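You operate a simulated robot arm through the tools that you are given. There is no shell and no other tool. Be economical: measure what you need, move in short steps, check, and stop when the job is done.

You run a simulated two-armed robot. Do the job below in one go: nothing can be reset, and whatever is moved stays where it is left.

JOB
Mount the blue top injector from the long yellow rack in the green tester.
Fine: clamp it, braided hose on its steel stub, clear hose on its brass stub, black plug in, hood closed.

Only the result counts: the job must be done as asked and must still hold three seconds after the hand-in. Knocking over, shifting, dropping, spilling or breaking anything else fails it.

ROBOT AND FRAMES
Two 7-joint arms with fingered hands on one trunk that stands fixed in place. Base frame: the origin is at the foot of the trunk, x ahead of it, y to its left, z up; the work surface is at about z = 0.9. Lengths are in m, angles in degrees, forces in N, time in s.
The left shoulder is at [0.07, 0.166, 1.243], the right one opposite. With the tool pointing down near the work surface each hand reaches from about 0.1 to 0.96 m from the base axis, measured 20 degrees to its own side. Payload 4.1 kg a hand.
The TCP of each hand is the grasp point between the finger pads, 0.032 m short of the fingertips. In the tool frame z runs along the fingers and y along their closing line. Largest opening 0.108 m; the body of the gripper starts 0.038 m behind the TCP. The gripper is a hand of 4 fingers: y runs from the thumb to the fingers, the wrist lies at [-0.016, -0.108, -0.186] in the tool frame, and closing takes about 1.5 s.
Orientation is told as [roll, pitch, yaw] about the base's x, y, z axes, in that order, counted from this pose: with the fingers straight down and the wrist toward the robot, the tool's x, y and z point along [0, 1, 0], [1, 0, 0] and [0, 0, -1] of the base frame.

CONTROLS
- The arms move only by the tool play_rows. It takes "left_rows", "right_rows" or both (then of equal length, played together; a hand with none holds still); each is a list of rows, each an object (a shift or turn left out is 0, a gripper value left out holds the last) with "jaw": the gripper command, from -1 (shut) to 1 (fully open), values between in proportion; "linear": the shift along the tool's x, y, z in cm, a list of three; "rot": the turn, a rotation vector about the tool's x, y, z in degrees, a list of three. In form: [{"jaw": jaw, "linear": [tx, ty, tz], "rot": [rx, ry, rz]}, ...]. A call has 1 to 8 rows; each row shifts and turns the commanded pose from where the row before left it, along the tool's axes as they then stand. Each row takes 0.2 s and may step no farther than 0.05 m and 8.6 degrees from the row before; otherwise, or with a gripper value out of range, the whole call is refused. Where a pose cannot be reached the arm comes as near as it can. A force on the tool above 40 N (or 10 N above the force at the start of the call, whichever is more), or a blocked arm, ends the call early, and 0.2 s more pass. Each finger travels about 0.045 m/s and halts on what it meets, pressing with about 28 N; the grip force reading is that of the motor and also rises with nothing between the fingers. The clock runs only during rows and for 0.2 s after the last one: add rows that do not move to give the fingers time. The reply holds the time, the measured pose of the TCP, the force on the tool along the base axes, the opening and the grip force, in the units named above and with some noise, with the torque about the TCP (base axes, N m) and any sound that the robot's microphone picked up.
- Cameras (640 x 400 px; columns grow to the right, rows downward): "scene" is now at [0.1571, 0.0213, 1.5023]; the picture's right is [0.16, -0.99, 0.00], its down [-0.40, -0.06, -0.91] and it looks along [0.90, 0.15, -0.41] (base axes); focal length 214 px, centre (320, 200). "left" rides on the left gripper at [-0.064, -0.093, -0.132] in its tool frame; the picture's right is [-0.80, -0.28, 0.53], its down [0.55, -0.71, 0.45] and it looks along [0.25, 0.65, 0.72] (tool axes); focal length 247 px, centre (320, 200). "right" rides on the right gripper at [0.064, -0.093, -0.132] in its tool frame; the picture's right is [-0.80, 0.28, -0.53], its down [-0.55, -0.71, 0.45] and it looks along [-0.25, 0.65, 0.72] (tool axes); focal length 247 px, centre (320, 200). There is no depth. A picture from a camera that has moved, and an enlarged one, comes with that camera's place and axes in the base frame and with its lens. The place of the scene camera against the robot may be out by one fixed shift of up to 0.025 m in any direction.
- get_image(camera): a new picture of that camera. The clock stands still meanwhile.
- move_column(by): slides the trunk up (or, below 0, down) by that many m; the arms and the scene camera ride with it, the base frame stays. It gives what a move gives, with no picture.
- preshape(shape, hand): the hand has 4 fingers and takes this shape, open, in about a second: jaw (thumb against the fingers, like two jaws); tri (thumb and two fingers); tip (a fingertip pinch); poke (one finger out to press); point (the index stretched); flat (the hand flat); cup (the hand cupped); fist (a fist). The gripper value then closes the fingers along that shape, each until it touches; the sizes above hold for jaw. It gives what a move gives, with no picture.
- aim_head(pan, tilt): turns the head with the scene camera to pan (to the left, within 86 degrees either way) and tilt (down, from -29 to 69), counted from straight ahead of the robot. It gives what a move gives.
- close_up(camera, box): a new picture of the part [left, top, right, bottom] of that camera's present view, enlarged. The clock stands still meanwhile.
- hand_in(): hands the job in; it is judged then, once.

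Go step by step. Nothing tells you positions but the pictures and the camera data: compare them with the known pose of the tool, close in by small moves and look again before you grip or let go. The budget is 120 turns and 94 pictures, counting those below and the enlarged ones. Unless the task says otherwise, let go and move clear before handing in, and close with one line.

The tools are called after "Request:" as name(argument=value, ...) on one line, values as JSON. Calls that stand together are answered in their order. play_rows: Moves the arms, as the interface text tells. Its arguments: {"type":"object","properties":{"left_rows":{"type":"array"},"right_rows":{"type":"array"}},"required":[]} The other tools are called the same way: move_column (by) slides the trunk up or down; preshape (shape, hand) gives the hand a shape; aim_head (pan, tilt) turns the head that bears the scene camera; get_image (camera) takes a picture; close_up (camera, box) takes an enlarged picture of a part of a camera's view; hand_in () hands the job in.

At the start:

```text
clock: 0.0
left_eef_pos: [0.4336, 0.5164, 1.2993]
left_tool_rot: [0.0, 0.0, 0.0]
left_ft_force: [0.1, 0.1, 0.3]
left_ft_torque: [0.0, 0.02, 0.0]
left_gripper_width: 0.1076
left_grasp_force: 0.1
left_shape: jaw
right_eef_pos: [0.5817, -0.021, 1.4004]
right_tool_rot: [-0.1, 0.0, 0.0]
right_ft_force: [0.8, -0.4, 0.3]
right_ft_torque: [-0.05, -0.01, -0.03]
right_gripper_width: 0.1075
right_grasp_force: 0.2
right_shape: jaw
trunk travel left (down, up): [-0.75, 0.19]
head pan, tilt: [9.2, 24.0]
```

scene: 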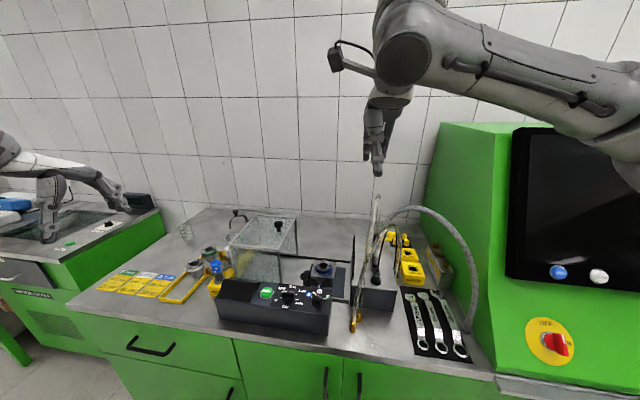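
right: 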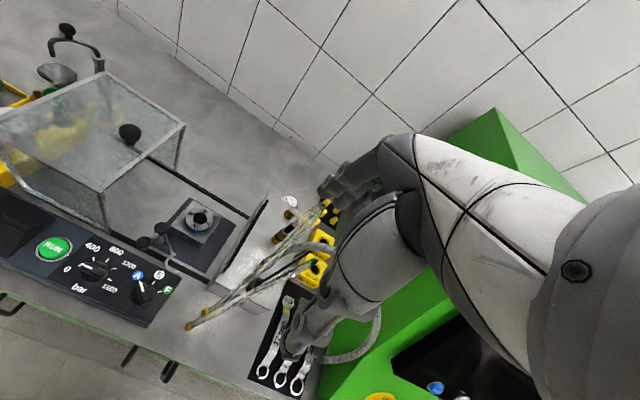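
left: 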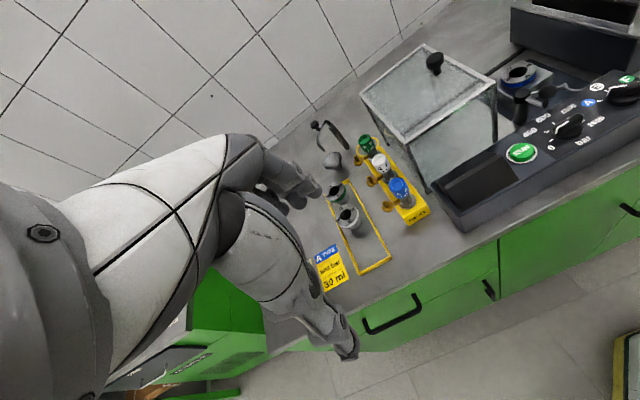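

I see a bench with a tester (hood slid to the left, nest/clamp in the middle), a yellow rack with three injectors (green, white, blue tops), and hoses on the right. I'll look closer first.

Request:
close_up(camera="scene", box=[160, 190, 360, 340])

Request:
close_up(camera="scene", box=[300, 180, 500, 370])

Request:
close_up(camera="left", box=[300, 30, 640, 290])

Request:
close_up(camera="right", box=[0, 150, 400, 400])

```text
2.67 times, centred on (260, 265) of scene
camera zoom: at [0.1571, 0.0213, 1.5023], right [0.16, -0.99, 0.0], down [-0.4, -0.06, -0.91], along [0.9, 0.15, -0.41], focal length 572 px, centre (480, 27)
```

zoom: 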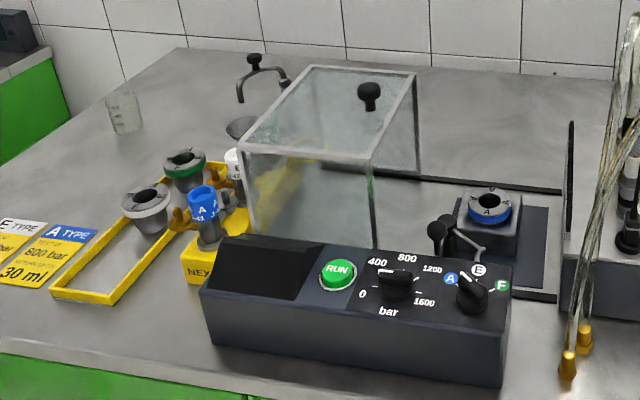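

```text
2.11 times, centred on (400, 275) of scene
camera zoom: at [0.1571, 0.0213, 1.5023], right [0.16, -0.99, 0.0], down [-0.4, -0.06, -0.91], along [0.9, 0.15, -0.41], focal length 452 px, centre (152, 42)
```

zoom: 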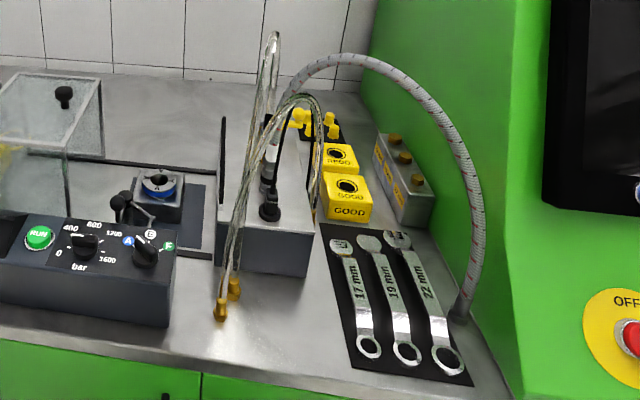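

```text
1.54 times, centred on (470, 160) of left
camera zoom: at [0.3404, 0.4521, 1.4316], right [-0.28, -0.8, -0.53], down [-0.71, 0.55, -0.45], along [0.65, 0.25, -0.72], focal length 380 px, centre (89, 262)
```

zoom: 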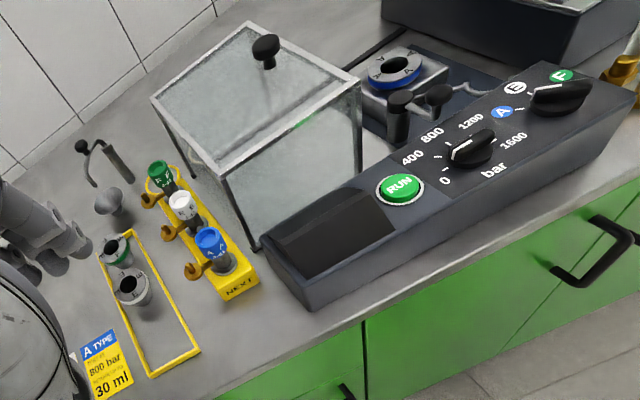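

```text
1.60 times, centred on (200, 275) of right
camera zoom: at [0.4898, 0.0437, 1.5323], right [0.28, -0.8, 0.53], down [-0.71, -0.55, -0.45], along [0.65, -0.25, -0.72], focal length 395 px, centre (512, 80)
```

zoom: 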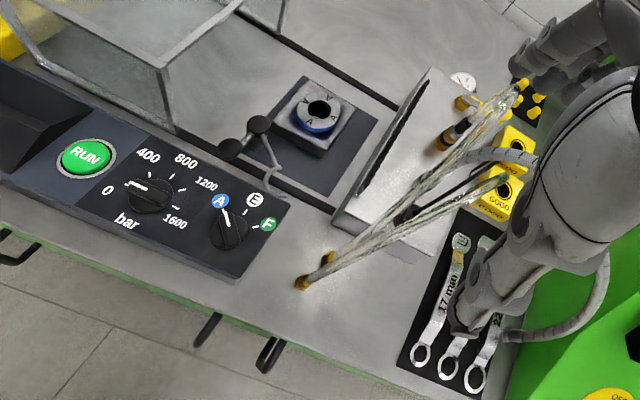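

I need finer views of the injector, the nest with its clamp, and the hose ends and plug.

Request:
close_up(camera="left", box=[350, 130, 440, 230])

Request:
close_up(camera="scene", box=[285, 240, 355, 310])

Request:
close_up(camera="scene", box=[335, 185, 435, 340])

Request:
close_up(camera="right", box=[130, 170, 340, 340])

```text
4.00 times, centred on (395, 180) of left
camera zoom: at [0.3404, 0.4521, 1.4316], right [-0.28, -0.8, -0.53], down [-0.71, 0.55, -0.45], along [0.65, 0.25, -0.72], focal length 988 px, centre (20, 280)
```

zoom: 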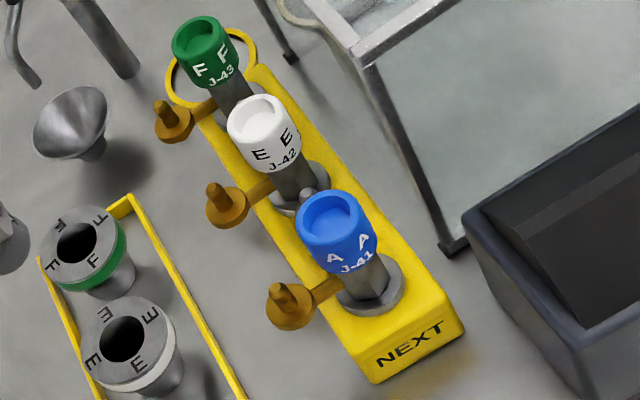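

```text
5.71 times, centred on (320, 275) of scene
camera zoom: at [0.1571, 0.0213, 1.5023], right [0.16, -0.99, 0.0], down [-0.4, -0.06, -0.91], along [0.9, 0.15, -0.41], focal length 1226 px, centre (320, -229)
```

zoom: 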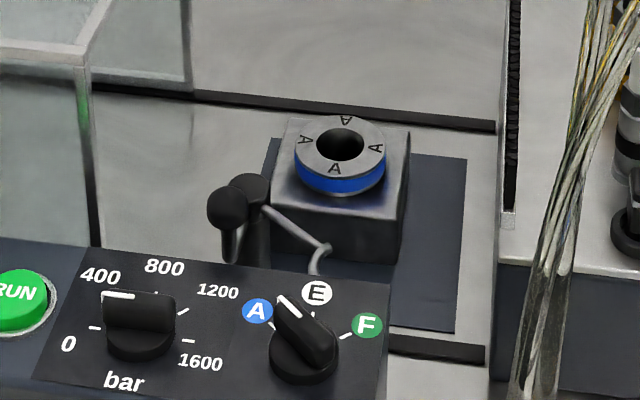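

```text
2.58 times, centred on (385, 262) of scene
camera zoom: at [0.1571, 0.0213, 1.5023], right [0.16, -0.99, 0.0], down [-0.4, -0.06, -0.91], along [0.9, 0.15, -0.41], focal length 554 px, centre (152, 39)
```

zoom: 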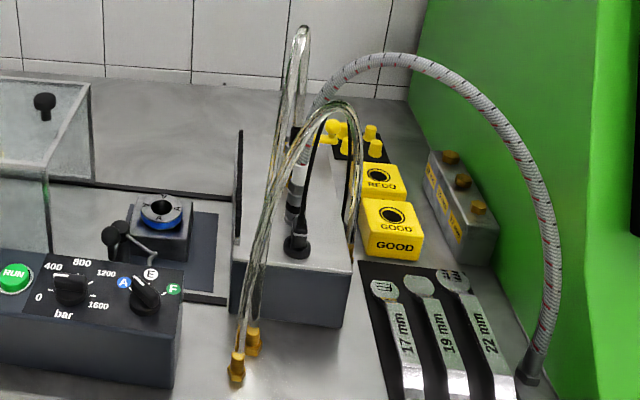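

```text
2.35 times, centred on (235, 255) of right
camera zoom: at [0.4898, 0.0437, 1.5323], right [0.28, -0.8, 0.53], down [-0.71, -0.55, -0.45], along [0.65, -0.25, -0.72], focal length 581 px, centre (520, 71)
```

zoom: 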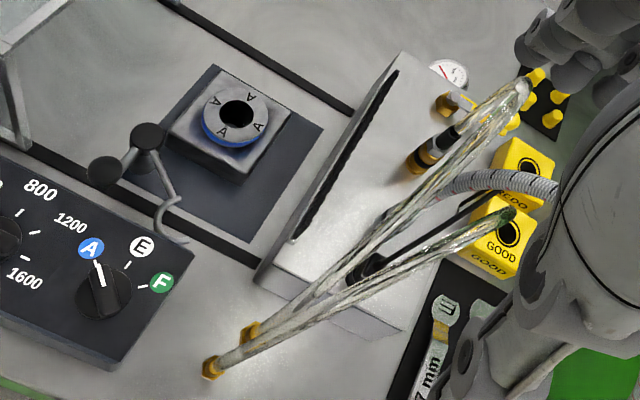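

The injector sits around (0.63, 0.44), the nest about (0.74, 0.10) and the hoses about (0.6–0.7, -0.05). I'll move both hands to better viewing poses, well above everything.

Request:
play_rows(left_rows=[{"linear": [-2.15, 1.15, 3.7]}, {"linear": [-2.15, 1.15, 3.7]}, {"linear": [-2.15, 1.15, 3.7]}, {"linear": [-2.15, 1.15, 3.7]}], right_rows=[{"linear": [2.5, -2, 2.5]}, {"linear": [2.5, -2, 2.5]}, {"linear": [2.5, -2, 2.5]}, {"linear": [2.5, -2, 2.5]}])

Request:
get_image(camera="right")

Request:
get_image(camera="left")

```text
clock: 1.0
left_eef_pos: [0.4826, 0.4318, 1.1511]
left_tool_rot: [-0.1, 0.0, -0.1]
left_ft_force: [0.3, -0.1, -0.1]
left_ft_torque: [0.01, 0.01, -0.03]
left_gripper_width: 0.1079
left_grasp_force: 0.0
left_shape: jaw
right_eef_pos: [0.5017, 0.0805, 1.3001]
right_tool_rot: [0.0, 0.1, 0.0]
right_ft_force: [-0.5, -0.2, -0.1]
right_ft_torque: [-0.02, 0.0, 0.02]
right_gripper_width: 0.1078
right_grasp_force: 0.0
right_shape: jaw
trunk travel left (down, up): [-0.75, 0.19]
head pan, tilt: [9.2, 24.0]
```

```text
82 pictures are left
camera right: at [0.4098, 0.1454, 1.4319], right [0.28, -0.8, 0.53], down [-0.71, -0.55, -0.45], along [0.65, -0.25, -0.72], focal length 247 px, centre (320, 200)
```

right: 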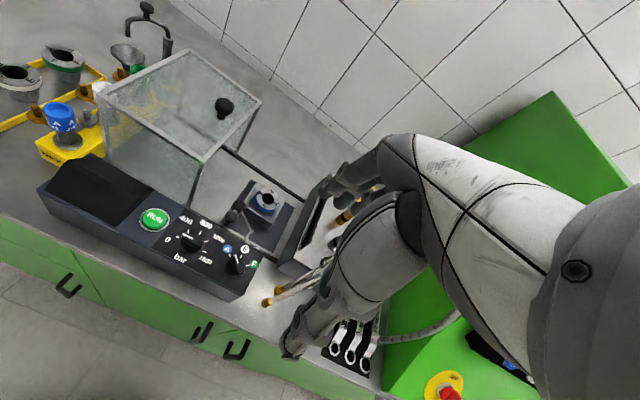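

```text
81 pictures are left
camera left: at [0.3887, 0.3678, 1.2824], right [-0.28, -0.8, -0.53], down [-0.71, 0.55, -0.45], along [0.65, 0.25, -0.72], focal length 247 px, centre (320, 200)
```

left: 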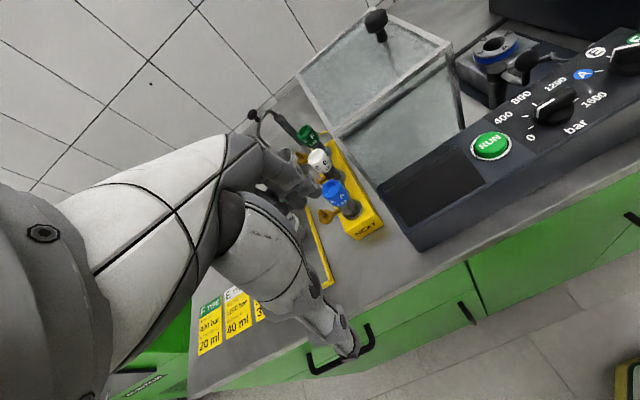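

The hand blocks part of each view; I'll enlarge the injector and use the right camera from a different place for the hoses.

Request:
close_up(camera="left", box=[285, 110, 405, 250])

Request:
play_rows(right_rows=[{"linear": [0, -4, -2]}, {"linear": [0, -4, -2]}, {"linear": [3, -3, 0]}, {"linear": [3, 0, 0]}, {"linear": [3, 0, 0]}])

Request:
get_image(camera="right")

Request:
aim_head(pan=-5, tilt=40)

Request:
get_image(camera="scene")

```text
2.86 times, centred on (345, 180) of left
camera zoom: at [0.3887, 0.3678, 1.2824], right [-0.28, -0.8, -0.53], down [-0.71, 0.55, -0.45], along [0.65, 0.25, -0.72], focal length 706 px, centre (249, 257)
```

zoom: 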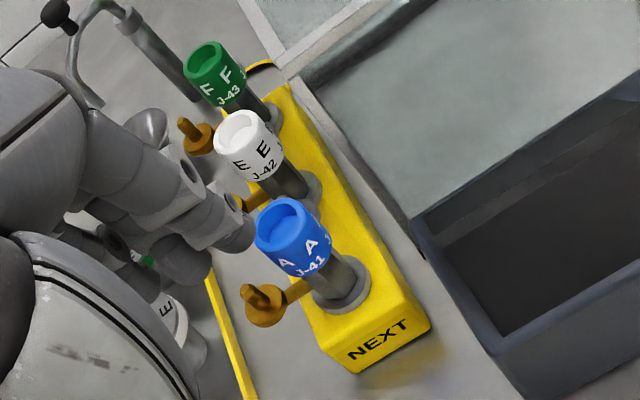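

```text
clock: 2.2
left_eef_pos: [0.4789, 0.4321, 1.1519]
left_tool_rot: [-0.1, 0.0, -0.1]
left_ft_force: [-0.4, 0.2, -0.5]
left_ft_torque: [-0.03, 0.01, 0.03]
left_gripper_width: 0.1079
left_grasp_force: 0.0
left_shape: jaw
right_eef_pos: [0.3905, 0.1694, 1.3399]
right_tool_rot: [0.0, 0.0, 0.0]
right_ft_force: [0.0, -0.4, 0.0]
right_ft_torque: [0.0, 0.01, -0.03]
right_gripper_width: 0.1077
right_grasp_force: 0.0
right_shape: jaw
trunk travel left (down, up): [-0.75, 0.19]
head pan, tilt: [9.2, 24.0]
```

```text
79 pictures are left
camera right: at [0.2989, 0.2359, 1.4717], right [0.28, -0.8, 0.53], down [-0.71, -0.55, -0.45], along [0.65, -0.25, -0.72], focal length 247 px, centre (320, 200)
```

right: 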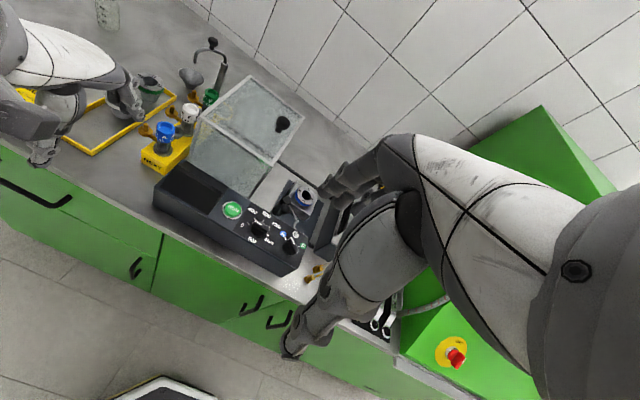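

```text
clock: 3.0
left_eef_pos: [0.4804, 0.4286, 1.1518]
left_tool_rot: [0.0, 0.0, 0.1]
left_ft_force: [0.0, -0.2, 0.4]
left_ft_torque: [0.01, 0.02, -0.01]
left_gripper_width: 0.1077
left_grasp_force: 0.1
left_shape: jaw
right_eef_pos: [0.3909, 0.1683, 1.3404]
right_tool_rot: [0.1, 0.1, -0.1]
right_ft_force: [0.6, 0.2, 0.2]
right_ft_torque: [-0.01, 0.0, -0.03]
right_gripper_width: 0.1078
right_grasp_force: 0.0
right_shape: jaw
trunk travel left (down, up): [-0.75, 0.19]
head pan, tilt: [-5.0, 40.0]
```

```text
78 pictures are left
camera scene: at [0.1506, -0.001, 1.4774], right [-0.09, -1.0, 0.0], down [-0.64, 0.06, -0.77], along [0.76, -0.07, -0.64], focal length 214 px, centre (320, 200)
```

scene: 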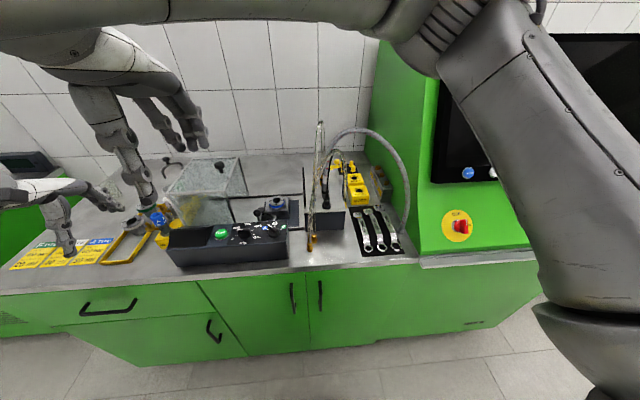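

I'll move the right arm off to its own side so the scene camera sees the hoses and nest freely.

Request:
play_rows(right_rows=[{"linear": [-4.9, 0, 0]}, {"linear": [-4.9, 0, 0]}, {"linear": [-4.9, 0, 0]}, {"linear": [-4.9, 0, 0]}, {"linear": [-4.9, 0, 0]}, {"linear": [-4.9, 0, 0]}, {"linear": [-4.9, 0, 0]}, {"linear": [-4.9, 0, 0]}], left_rows=[{"linear": [2, -3, -3]}, {"linear": [2, -3, -3]}, {"linear": [2, -3, -3]}, {"linear": [2, 0, 0]}, {"linear": [2, 0, 0]}, {"linear": [2, 0, 0]}, {"linear": [0, 0, 0]}, {"linear": [0, 0, 0]}])

Request:
close_up(camera="scene", box=[240, 100, 440, 280])

Request:
close_up(camera="scene", box=[290, 110, 360, 180])

Request:
close_up(camera="scene", box=[290, 170, 370, 255])

Request:
close_up(camera="left", box=[350, 130, 440, 230])

```text
clock: 4.8
left_eef_pos: [0.3897, 0.5456, 1.2449]
left_tool_rot: [0.2, 0.0, 0.0]
left_ft_force: [0.7, 0.2, 0.0]
left_ft_torque: [0.04, 0.03, -0.01]
left_gripper_width: 0.1077
left_grasp_force: 0.0
left_shape: jaw
right_eef_pos: [0.3992, -0.219, 1.3585]
right_tool_rot: [0.1, 0.2, 0.0]
right_ft_force: [0.8, -0.7, -0.6]
right_ft_torque: [0.03, -0.01, 0.0]
right_gripper_width: 0.1079
right_grasp_force: 0.0
right_shape: jaw
right hand out of reach, approached as far as the arm can: row 6, 7
trunk travel left (down, up): [-0.75, 0.19]
head pan, tilt: [-5.0, 40.0]
```

```text
2.22 times, centred on (340, 190) of scene
camera zoom: at [0.1497, -0.0052, 1.4775], right [-0.09, -1.0, 0.0], down [-0.64, 0.06, -0.77], along [0.76, -0.07, -0.64], focal length 477 px, centre (276, 222)
```

zoom: 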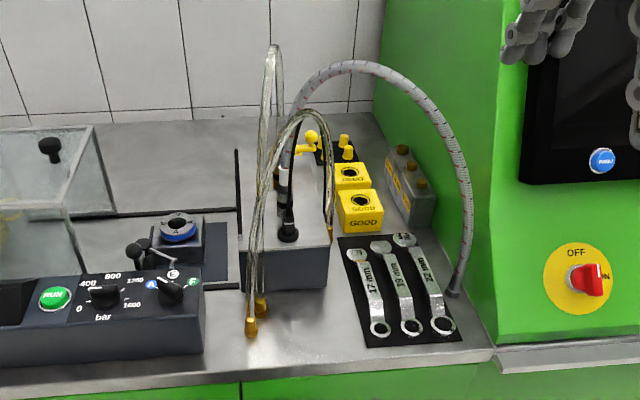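

```text
5.71 times, centred on (325, 145) of scene
camera zoom: at [0.1497, -0.0052, 1.4775], right [-0.09, -1.0, 0.0], down [-0.64, 0.06, -0.77], along [0.76, -0.07, -0.64], focal length 1226 px, centre (291, 514)
```

zoom: 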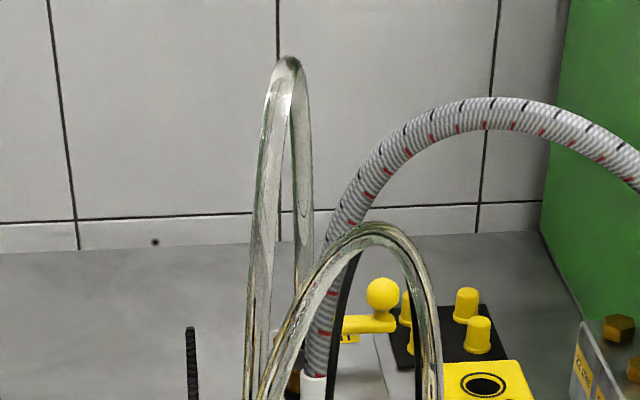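

```text
4.71 times, centred on (330, 212) of scene
camera zoom: at [0.1497, -0.0052, 1.4775], right [-0.09, -1.0, 0.0], down [-0.64, 0.06, -0.77], along [0.76, -0.07, -0.64], focal length 1009 px, centre (273, 141)
```

zoom: 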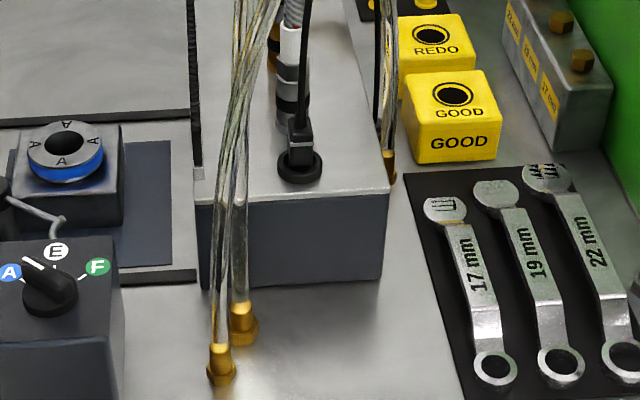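

```text
4.00 times, centred on (395, 180) of left
camera zoom: at [0.2957, 0.4823, 1.3757], right [-0.28, -0.8, -0.54], down [-0.71, 0.55, -0.45], along [0.65, 0.25, -0.72], focal length 988 px, centre (20, 280)
```

zoom: 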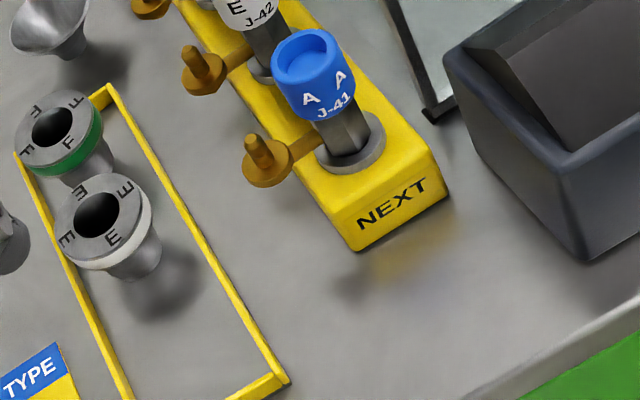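

The clear hoses end in two brass nuts near the bench front, the braided coupling and black plug are parked on the grey box. I want the injector's other side and the clamp in more detail.

Request:
aim_head(pan=25, tilt=38)

Request:
get_image(camera="scene")

Request:
get_image(camera="right")

```text
clock: 5.7
left_eef_pos: [0.3896, 0.5491, 1.2428]
left_tool_rot: [0.0, 0.0, 0.0]
left_ft_force: [0.5, -0.5, 0.1]
left_ft_torque: [0.0, -0.01, -0.01]
left_gripper_width: 0.1079
left_grasp_force: 0.0
left_shape: jaw
right_eef_pos: [0.4, -0.2143, 1.359]
right_tool_rot: [0.0, 0.2, 0.0]
right_ft_force: [-0.3, -1.1, 0.7]
right_ft_torque: [0.01, 0.01, -0.01]
right_gripper_width: 0.1078
right_grasp_force: 0.0
right_shape: jaw
trunk travel left (down, up): [-0.75, 0.19]
head pan, tilt: [25.0, 38.0]
```

```text
73 pictures are left
camera scene: at [0.1438, 0.043, 1.4804], right [0.42, -0.91, 0.0], down [-0.56, -0.26, -0.79], along [0.71, 0.33, -0.62], focal length 214 px, centre (320, 200)
```

scene: 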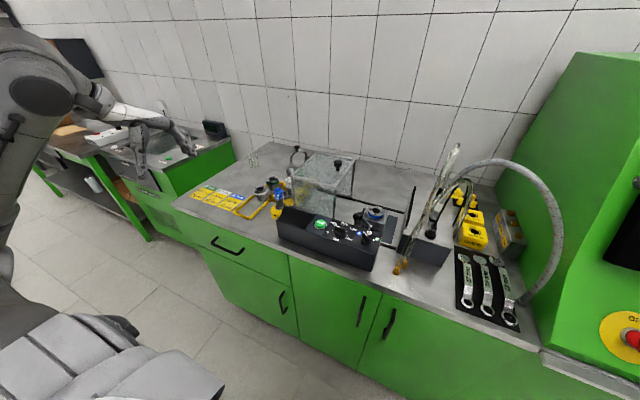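

```text
72 pictures are left
camera right: at [0.3077, -0.1499, 1.4914], right [0.29, -0.8, 0.53], down [-0.71, -0.55, -0.45], along [0.65, -0.25, -0.72], focal length 247 px, centre (320, 200)
```

right: 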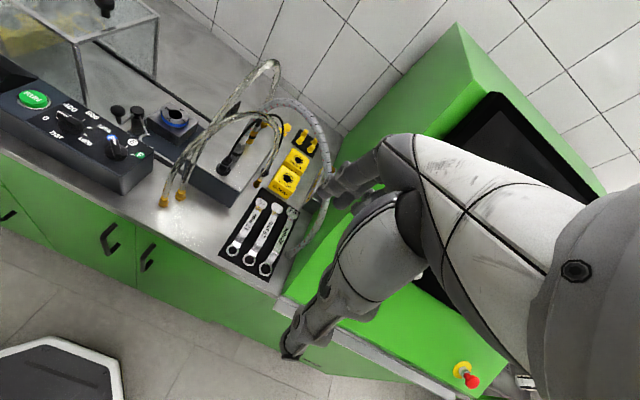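

Request:
close_up(camera="right", box=[150, 50, 340, 210])

Request:
close_up(camera="right", box=[210, 100, 290, 170])

Request:
close_up(camera="scene", box=[240, 160, 310, 225])

Request:
close_up(camera="scene", box=[335, 180, 445, 280])

```text
2.50 times, centred on (245, 130) of right
camera zoom: at [0.3077, -0.1499, 1.4914], right [0.29, -0.8, 0.53], down [-0.71, -0.55, -0.45], along [0.65, -0.25, -0.72], focal length 617 px, centre (508, 375)
```

zoom: 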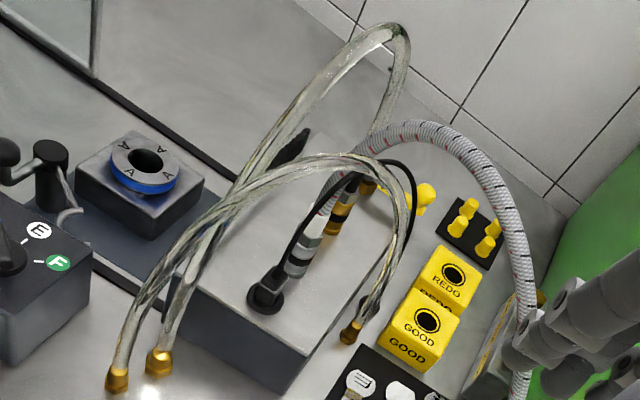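

```text
5.71 times, centred on (250, 135) of right
camera zoom: at [0.3077, -0.1499, 1.4914], right [0.29, -0.8, 0.53], down [-0.71, -0.55, -0.45], along [0.65, -0.25, -0.72], focal length 1411 px, centre (720, 571)
```

zoom: 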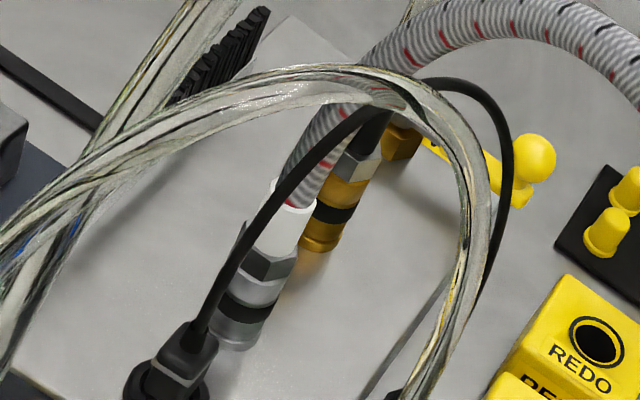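

```text
6.15 times, centred on (275, 192) of scene
camera zoom: at [0.1438, 0.043, 1.4804], right [0.42, -0.91, 0.0], down [-0.56, -0.26, -0.79], along [0.71, 0.33, -0.62], focal length 1320 px, centre (597, 246)
```

zoom: 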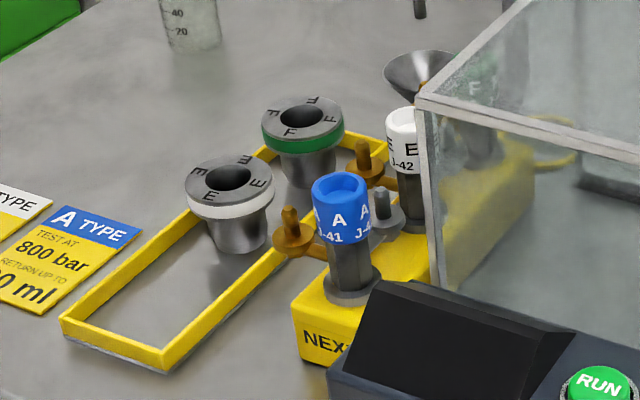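

```text
4.00 times, centred on (390, 230) of scene
camera zoom: at [0.1438, 0.043, 1.4804], right [0.42, -0.91, 0.0], down [-0.56, -0.26, -0.79], along [0.71, 0.33, -0.62], focal length 858 px, centre (40, 80)
```

zoom: 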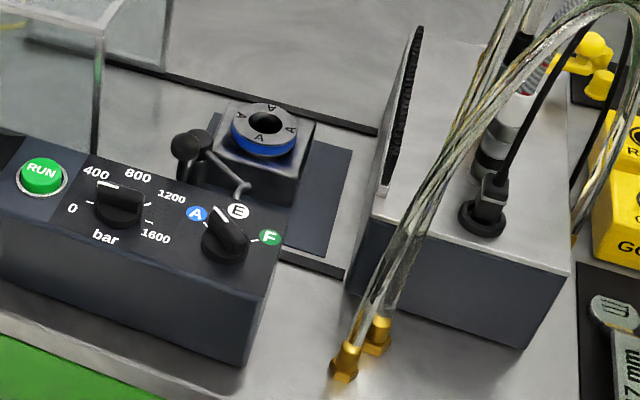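

Now it's clear: the injector has a brass stub with upright pin toward +y and a steel one toward +x; the couplings are parked upright on the grey box. I'll look closely at the clamp and the parked couplings.

Request:
close_up(camera="scene", box=[355, 195, 405, 245])

Request:
close_up(camera="right", box=[90, 80, 210, 180])

Request:
close_up(camera="scene", box=[430, 140, 490, 240])

```text
8.00 times, centred on (380, 220) of scene
camera zoom: at [0.1438, 0.043, 1.4804], right [0.42, -0.91, 0.0], down [-0.56, -0.26, -0.79], along [0.71, 0.33, -0.62], focal length 1716 px, centre (-160, 40)
```

zoom: 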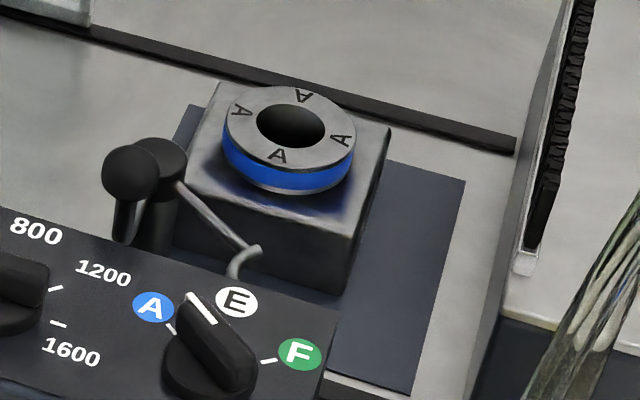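

```text
4.00 times, centred on (150, 130) of right
camera zoom: at [0.3077, -0.1499, 1.4914], right [0.29, -0.8, 0.53], down [-0.71, -0.55, -0.45], along [0.65, -0.25, -0.72], focal length 988 px, centre (1000, 480)
```

zoom: 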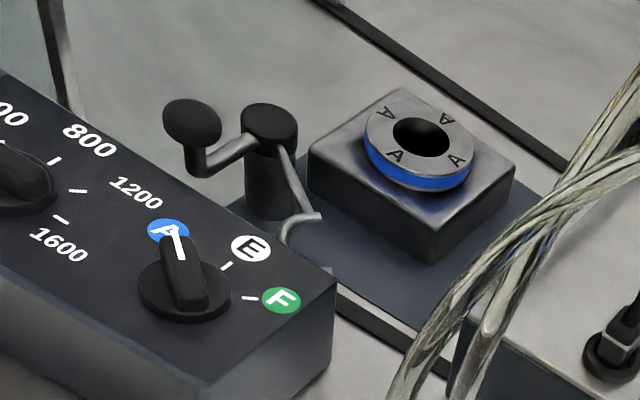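

```text
4.00 times, centred on (460, 190) of scene
camera zoom: at [0.1438, 0.043, 1.4804], right [0.42, -0.91, 0.0], down [-0.56, -0.26, -0.79], along [0.71, 0.33, -0.62], focal length 858 px, centre (-240, 240)
```

zoom: 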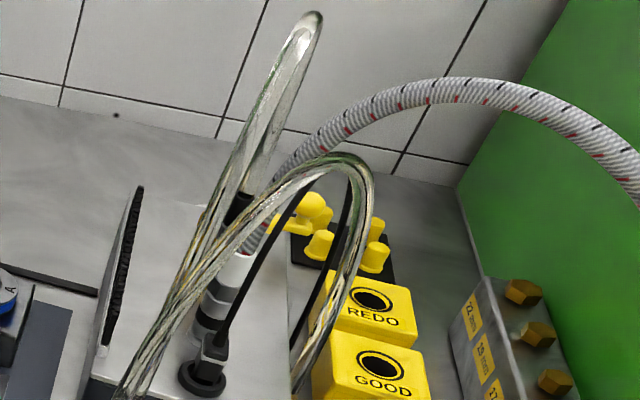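

The clamp is a swinging hook on a black post with a crank knob. By triangulation the blue cap's top is at about (0.630, 0.436, 1.019). I'll bring the left hand above it with a partial opening, so it won't touch the white neighbour.

Request:
play_rows(left_rows=[{"jaw": 0.3, "linear": [-1.88, 4.0, 1.5]}, {"linear": [-1.88, 4.0, 1.5]}, {"linear": [-1.88, 4.0, 1.5]}, {"linear": [-1.88, 4.0, 1.5]}, {"linear": [-1.88, 4.0, 1.5]}, {"linear": [-1.88, 4.0, 1.5]}, {"linear": [0, 0, 2]}, {"linear": [0, 0, 0]}])

Request:
get_image(camera="left")

Request:
close_up(camera="scene", box=[220, 120, 340, 220])

```text
clock: 7.5
left_eef_pos: [0.6298, 0.4357, 1.1316]
left_tool_rot: [0.1, 0.1, -0.1]
left_ft_force: [-0.2, -1.1, 0.0]
left_ft_torque: [-0.04, 0.01, -0.03]
left_gripper_width: 0.0705
left_grasp_force: 0.1
left_shape: jaw
right_eef_pos: [0.4, -0.2157, 1.3596]
right_tool_rot: [0.0, 0.1, 0.0]
right_ft_force: [-0.4, -0.9, -0.4]
right_ft_torque: [-0.02, -0.03, -0.02]
right_gripper_width: 0.1076
right_grasp_force: 0.0
right_shape: jaw
trunk travel left (down, up): [-0.75, 0.19]
head pan, tilt: [25.0, 38.0]
```

```text
64 pictures are left
camera left: at [0.5361, 0.3724, 1.2633], right [-0.28, -0.8, -0.53], down [-0.7, 0.55, -0.45], along [0.65, 0.25, -0.72], focal length 247 px, centre (320, 200)
```

left: 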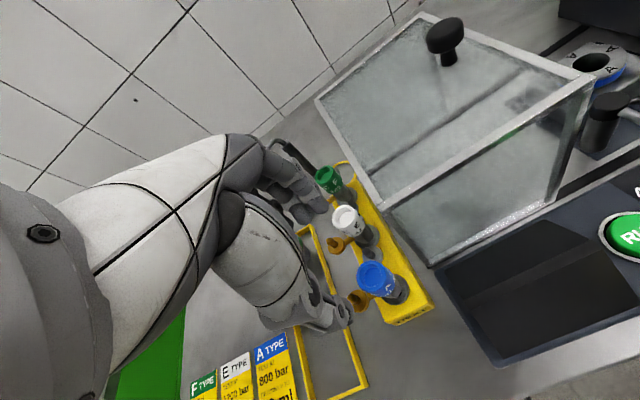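

```text
4.00 times, centred on (280, 170) of scene
camera zoom: at [0.1442, 0.0429, 1.4804], right [0.42, -0.91, 0.0], down [-0.56, -0.26, -0.79], along [0.71, 0.33, -0.62], focal length 858 px, centre (480, 320)
```

zoom: 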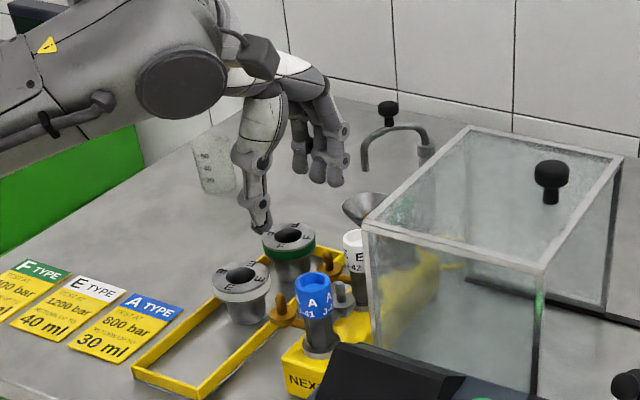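

The estimate checks out from this new view (≈0.630, 0.433). I'll descend so the fingertips surround the cap but stay above the stub pins.

Request:
play_rows(left_rows=[{"linear": [-0.2, 0, 3.5]}, {"linear": [0, 0, 3.0]}, {"linear": [0, 0, 2]}, {"linear": [0, 0, 1.6]}, {"linear": [0, 0, 0]}])

Request:
close_up(camera="left", box=[240, 150, 440, 350])

Request:
close_up(camera="scene", box=[245, 145, 315, 215])

```text
clock: 8.7
left_eef_pos: [0.6295, 0.4338, 1.0302]
left_tool_rot: [0.0, 0.0, 0.0]
left_ft_force: [-0.1, -0.1, -0.3]
left_ft_torque: [-0.02, -0.01, 0.02]
left_gripper_width: 0.0702
left_grasp_force: 0.2
left_shape: jaw
right_eef_pos: [0.4002, -0.2149, 1.3595]
right_tool_rot: [0.0, 0.3, 0.0]
right_ft_force: [-0.7, 0.1, -0.2]
right_ft_torque: [0.0, -0.01, 0.03]
right_gripper_width: 0.1079
right_grasp_force: 0.0
right_shape: jaw
trunk travel left (down, up): [-0.75, 0.19]
head pan, tilt: [25.0, 38.0]
```

```text
2.00 times, centred on (340, 250) of left
camera zoom: at [0.5363, 0.3704, 1.1625], right [-0.28, -0.8, -0.53], down [-0.71, 0.55, -0.45], along [0.65, 0.25, -0.72], focal length 494 px, centre (280, 100)
```

zoom: 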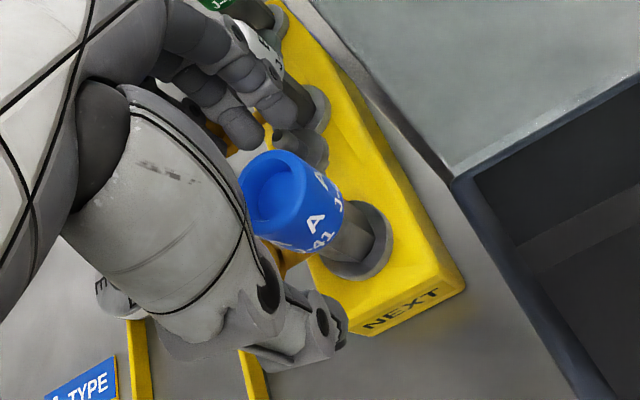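

```text
5.71 times, centred on (280, 180) of scene
camera zoom: at [0.1441, 0.0428, 1.4804], right [0.42, -0.91, 0.0], down [-0.56, -0.26, -0.79], along [0.71, 0.33, -0.62], focal length 1226 px, centre (549, 314)
```

zoom: 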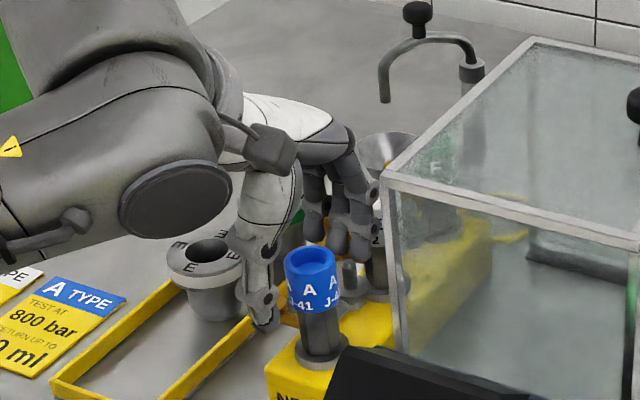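

The cap is centred between thumb and fingers. Closing the grip.

Request:
play_rows(left_rows=[{"jaw": -1, "linear": [0, 0, 0.3]}, {}, {}, {}, {}, {}, {}])

Request:
close_up(camera="left", box=[240, 150, 440, 350])

```text
clock: 10.3
left_eef_pos: [0.6282, 0.4333, 1.0282]
left_tool_rot: [0.0, 0.0, -0.1]
left_ft_force: [-1.1, 0.4, -0.5]
left_ft_torque: [-0.02, 0.01, 0.0]
left_gripper_width: 0.025
left_grasp_force: 27.8
left_shape: jaw
right_eef_pos: [0.3996, -0.2148, 1.3598]
right_tool_rot: [0.0, 0.1, 0.0]
right_ft_force: [0.6, -0.5, -0.2]
right_ft_torque: [0.0, 0.01, 0.0]
right_gripper_width: 0.1078
right_grasp_force: 0.1
right_shape: jaw
trunk travel left (down, up): [-0.75, 0.19]
head pan, tilt: [25.0, 38.0]
```

```text
2.00 times, centred on (340, 250) of left
camera zoom: at [0.5365, 0.3708, 1.1598], right [-0.28, -0.8, -0.53], down [-0.71, 0.55, -0.45], along [0.65, 0.25, -0.72], focal length 494 px, centre (280, 100)
```

zoom: 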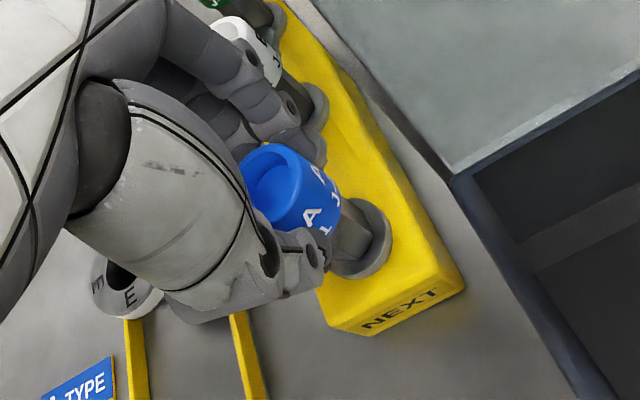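

Grip force is good on the cap. Lifting straight up.

Request:
play_rows(left_rows=[{"linear": [0, 0, -1]}, {"linear": [0, 0, -2]}, {"linear": [0, 0, -3]}, {"linear": [0, 0, -3.5]}, {"linear": [0, 0, -3.5]}, {"linear": [0, 0, -3.5]}, {"linear": [0, 0, -3]}, {}])

Request:
get_image(camera="left")

Request:
close_up(camera="scene", box=[225, 100, 335, 220])

```text
clock: 12.1
left_eef_pos: [0.628, 0.4348, 1.2231]
left_tool_rot: [0.0, 0.0, 0.0]
left_ft_force: [-0.8, -0.3, -1.7]
left_ft_torque: [-0.04, 0.01, 0.02]
left_gripper_width: 0.025
left_grasp_force: 28.1
left_shape: jaw
right_eef_pos: [0.4016, -0.2142, 1.3594]
right_tool_rot: [0.0, 0.1, 0.0]
right_ft_force: [-0.2, -0.2, 0.6]
right_ft_torque: [0.03, 0.0, 0.01]
right_gripper_width: 0.1075
right_grasp_force: 0.1
right_shape: jaw
trunk travel left (down, up): [-0.75, 0.19]
head pan, tilt: [25.0, 38.0]
```

```text
59 pictures are left
camera left: at [0.5359, 0.3715, 1.3539], right [-0.28, -0.8, -0.53], down [-0.71, 0.55, -0.45], along [0.65, 0.25, -0.72], focal length 247 px, centre (320, 200)
```

left: 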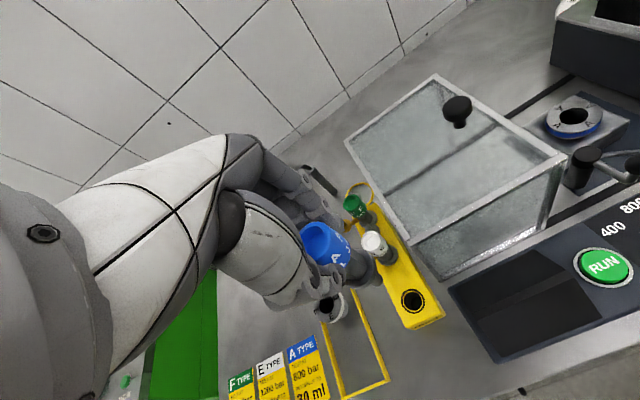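

```text
3.33 times, centred on (280, 160) of scene
camera zoom: at [0.1447, 0.0437, 1.4803], right [0.42, -0.91, 0.0], down [-0.56, -0.26, -0.79], along [0.71, 0.33, -0.62], focal length 715 px, centre (453, 333)
```

zoom: 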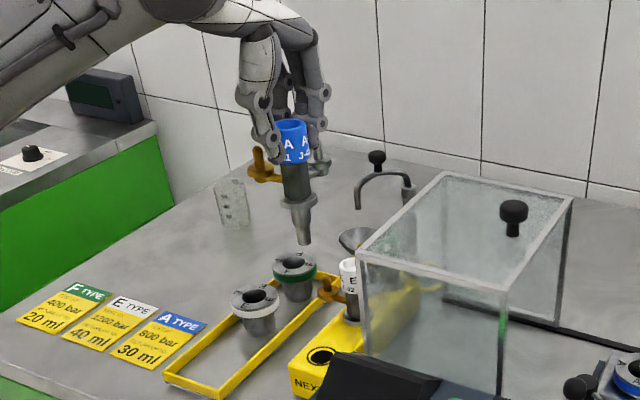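

Injector is out, brass stub to +y, steel to +x. I'll carry it in front of the hood toward the nest at this height.

Request:
play_rows(left_rows=[{"linear": [-2, -3, -1.5]}, {"linear": [-4.5, -1, 0]}, {"linear": [-4.7, 0, 0]}, {"linear": [-4.7, 0, 0]}, {"linear": [-4.7, 0, 0]}, {"linear": [-4.7, 0, 0]}, {"linear": [-4.5, 1, 0]}, {"linear": [-2, 3, 0]}])

Request:
play_rows(left_rows=[{"linear": [-1, 4, 0]}, {"linear": [-0.5, 4, 0]}, {"linear": [0, 3, 0]}, {}])

Request:
get_image(camera="left")

Request:
aim_head(pan=5, tilt=30)

Request:
get_image(camera="scene")

```text
clock: 13.9
left_eef_pos: [0.6306, 0.1164, 1.2381]
left_tool_rot: [0.0, 0.0, 0.0]
left_ft_force: [0.1, -0.1, -2.4]
left_ft_torque: [-0.02, 0.06, 0.03]
left_gripper_width: 0.0246
left_grasp_force: 28.4
left_shape: jaw
right_eef_pos: [0.4018, -0.2158, 1.359]
right_tool_rot: [0.1, 0.3, 0.0]
right_ft_force: [0.1, 0.1, 0.1]
right_ft_torque: [-0.02, 0.01, 0.0]
right_gripper_width: 0.1076
right_grasp_force: 0.1
right_shape: jaw
trunk travel left (down, up): [-0.75, 0.19]
head pan, tilt: [25.0, 38.0]
```

```text
clock: 14.9
left_eef_pos: [0.739, 0.1025, 1.238]
left_tool_rot: [0.1, 0.1, -0.2]
left_ft_force: [-0.1, -0.4, -2.5]
left_ft_torque: [-0.02, 0.03, 0.01]
left_gripper_width: 0.0248
left_grasp_force: 28.0
left_shape: jaw
right_eef_pos: [0.3997, -0.215, 1.3594]
right_tool_rot: [0.0, 0.2, 0.1]
right_ft_force: [-0.6, 0.2, -0.5]
right_ft_torque: [0.01, 0.02, -0.01]
right_gripper_width: 0.1075
right_grasp_force: 0.0
right_shape: jaw
trunk travel left (down, up): [-0.75, 0.19]
head pan, tilt: [25.0, 38.0]
```

```text
57 pictures are left
camera left: at [0.647, 0.038, 1.3692], right [-0.28, -0.8, -0.53], down [-0.7, 0.55, -0.45], along [0.65, 0.25, -0.72], focal length 247 px, centre (320, 200)
```

left: 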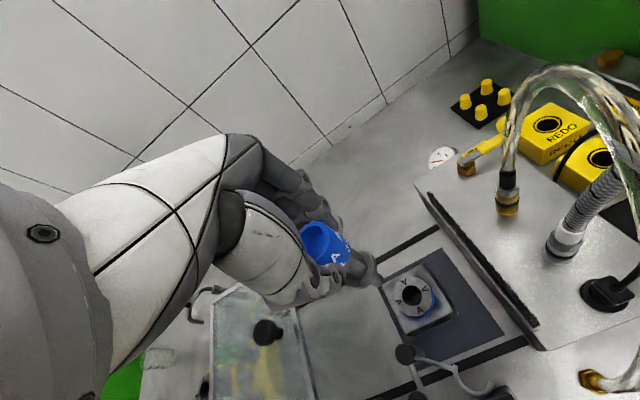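

```text
clock: 15.8
left_eef_pos: [0.7401, 0.1019, 1.237]
left_tool_rot: [0.0, -0.1, -0.1]
left_ft_force: [-0.4, 0.1, -2.7]
left_ft_torque: [0.01, -0.03, 0.0]
left_gripper_width: 0.0246
left_grasp_force: 27.8
left_shape: jaw
right_eef_pos: [0.3997, -0.2154, 1.3593]
right_tool_rot: [-0.1, 0.1, 0.0]
right_ft_force: [0.4, 0.1, 1.1]
right_ft_torque: [0.0, 0.02, 0.01]
right_gripper_width: 0.108
right_grasp_force: 0.0
right_shape: jaw
trunk travel left (down, up): [-0.75, 0.19]
head pan, tilt: [5.0, 30.0]
```

```text
56 pictures are left
camera scene: at [0.1566, 0.0145, 1.4926], right [0.09, -1.0, 0.0], down [-0.5, -0.04, -0.87], along [0.86, 0.08, -0.5], focal length 214 px, centre (320, 200)
```

scene: 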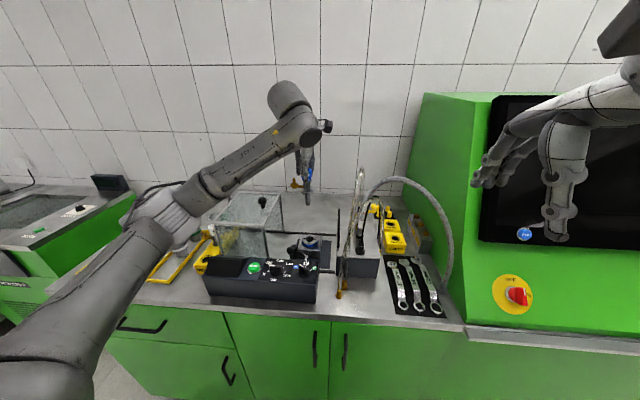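

I see the nest bore right below; comparing it with how the rack hole projected at grip time, the target TCP is about (0.741, 0.096). I'll shift and lower partway, then look again.

Request:
play_rows(left_rows=[{"linear": [-0.6, 0.15, 2]}, {"linear": [0, 0, 3]}, {"linear": [0, 0, 3]}, {"linear": [0, 0, 2]}, {}])

Request:
close_up(camera="left", box=[280, 180, 480, 380])

Request:
close_up(camera="scene", box=[265, 180, 345, 270])

```text
clock: 17.0
left_eef_pos: [0.7414, 0.0947, 1.138]
left_tool_rot: [-0.1, 0.0, 0.0]
left_ft_force: [0.4, -0.6, -2.3]
left_ft_torque: [-0.01, 0.01, 0.0]
left_gripper_width: 0.0248
left_grasp_force: 27.9
left_shape: jaw
right_eef_pos: [0.3997, -0.215, 1.3595]
right_tool_rot: [0.0, 0.2, 0.0]
right_ft_force: [0.4, 0.4, 0.2]
right_ft_torque: [0.01, 0.01, 0.0]
right_gripper_width: 0.1077
right_grasp_force: 0.1
right_shape: jaw
trunk travel left (down, up): [-0.75, 0.19]
head pan, tilt: [5.0, 30.0]
```

```text
2.00 times, centred on (380, 280) of left
camera zoom: at [0.648, 0.0321, 1.2694], right [-0.28, -0.8, -0.53], down [-0.71, 0.55, -0.45], along [0.65, 0.25, -0.72], focal length 494 px, centre (200, 40)
```

zoom: 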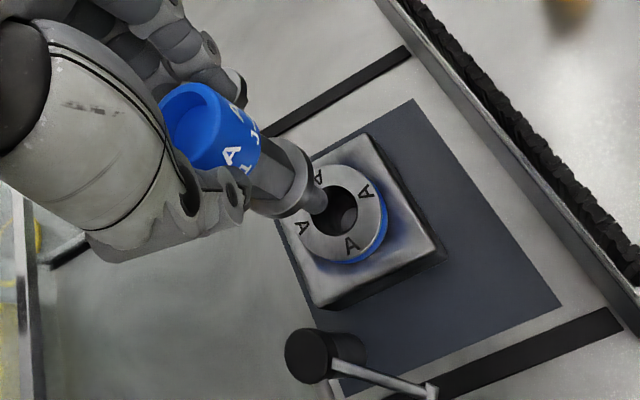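

```text
4.44 times, centred on (305, 225) of scene
camera zoom: at [0.1563, 0.0144, 1.4927], right [0.09, -1.0, 0.0], down [-0.5, -0.04, -0.87], along [0.86, 0.08, -0.5], focal length 953 px, centre (387, 89)
```

zoom: 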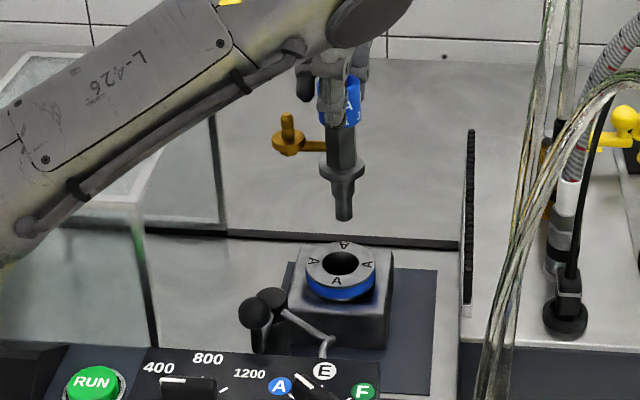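

Nearly aligned, but my two views disagree by a few millimetres sideways; I'll zoom tighter on both.

Request:
close_up(camera="left", box=[365, 230, 425, 290])

Request:
close_up(camera="scene", box=[295, 215, 325, 245])

```text
6.67 times, centred on (395, 260) of left
camera zoom: at [0.648, 0.0321, 1.2694], right [-0.28, -0.8, -0.53], down [-0.71, 0.55, -0.45], along [0.65, 0.25, -0.72], focal length 1646 px, centre (-180, -200)
```

zoom: 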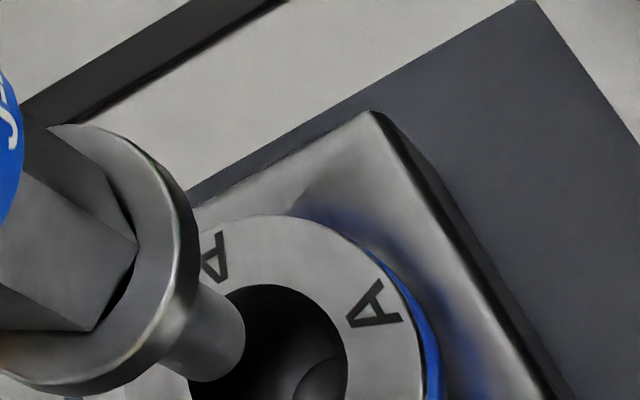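

```text
13.33 times, centred on (310, 230) of scene
camera zoom: at [0.1563, 0.0144, 1.4927], right [0.09, -1.0, 0.0], down [-0.5, -0.04, -0.87], along [0.86, 0.08, -0.5], focal length 2860 px, centre (453, -200)
```

zoom: 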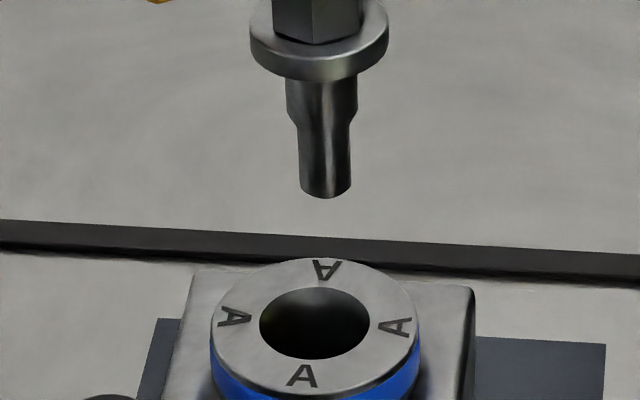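

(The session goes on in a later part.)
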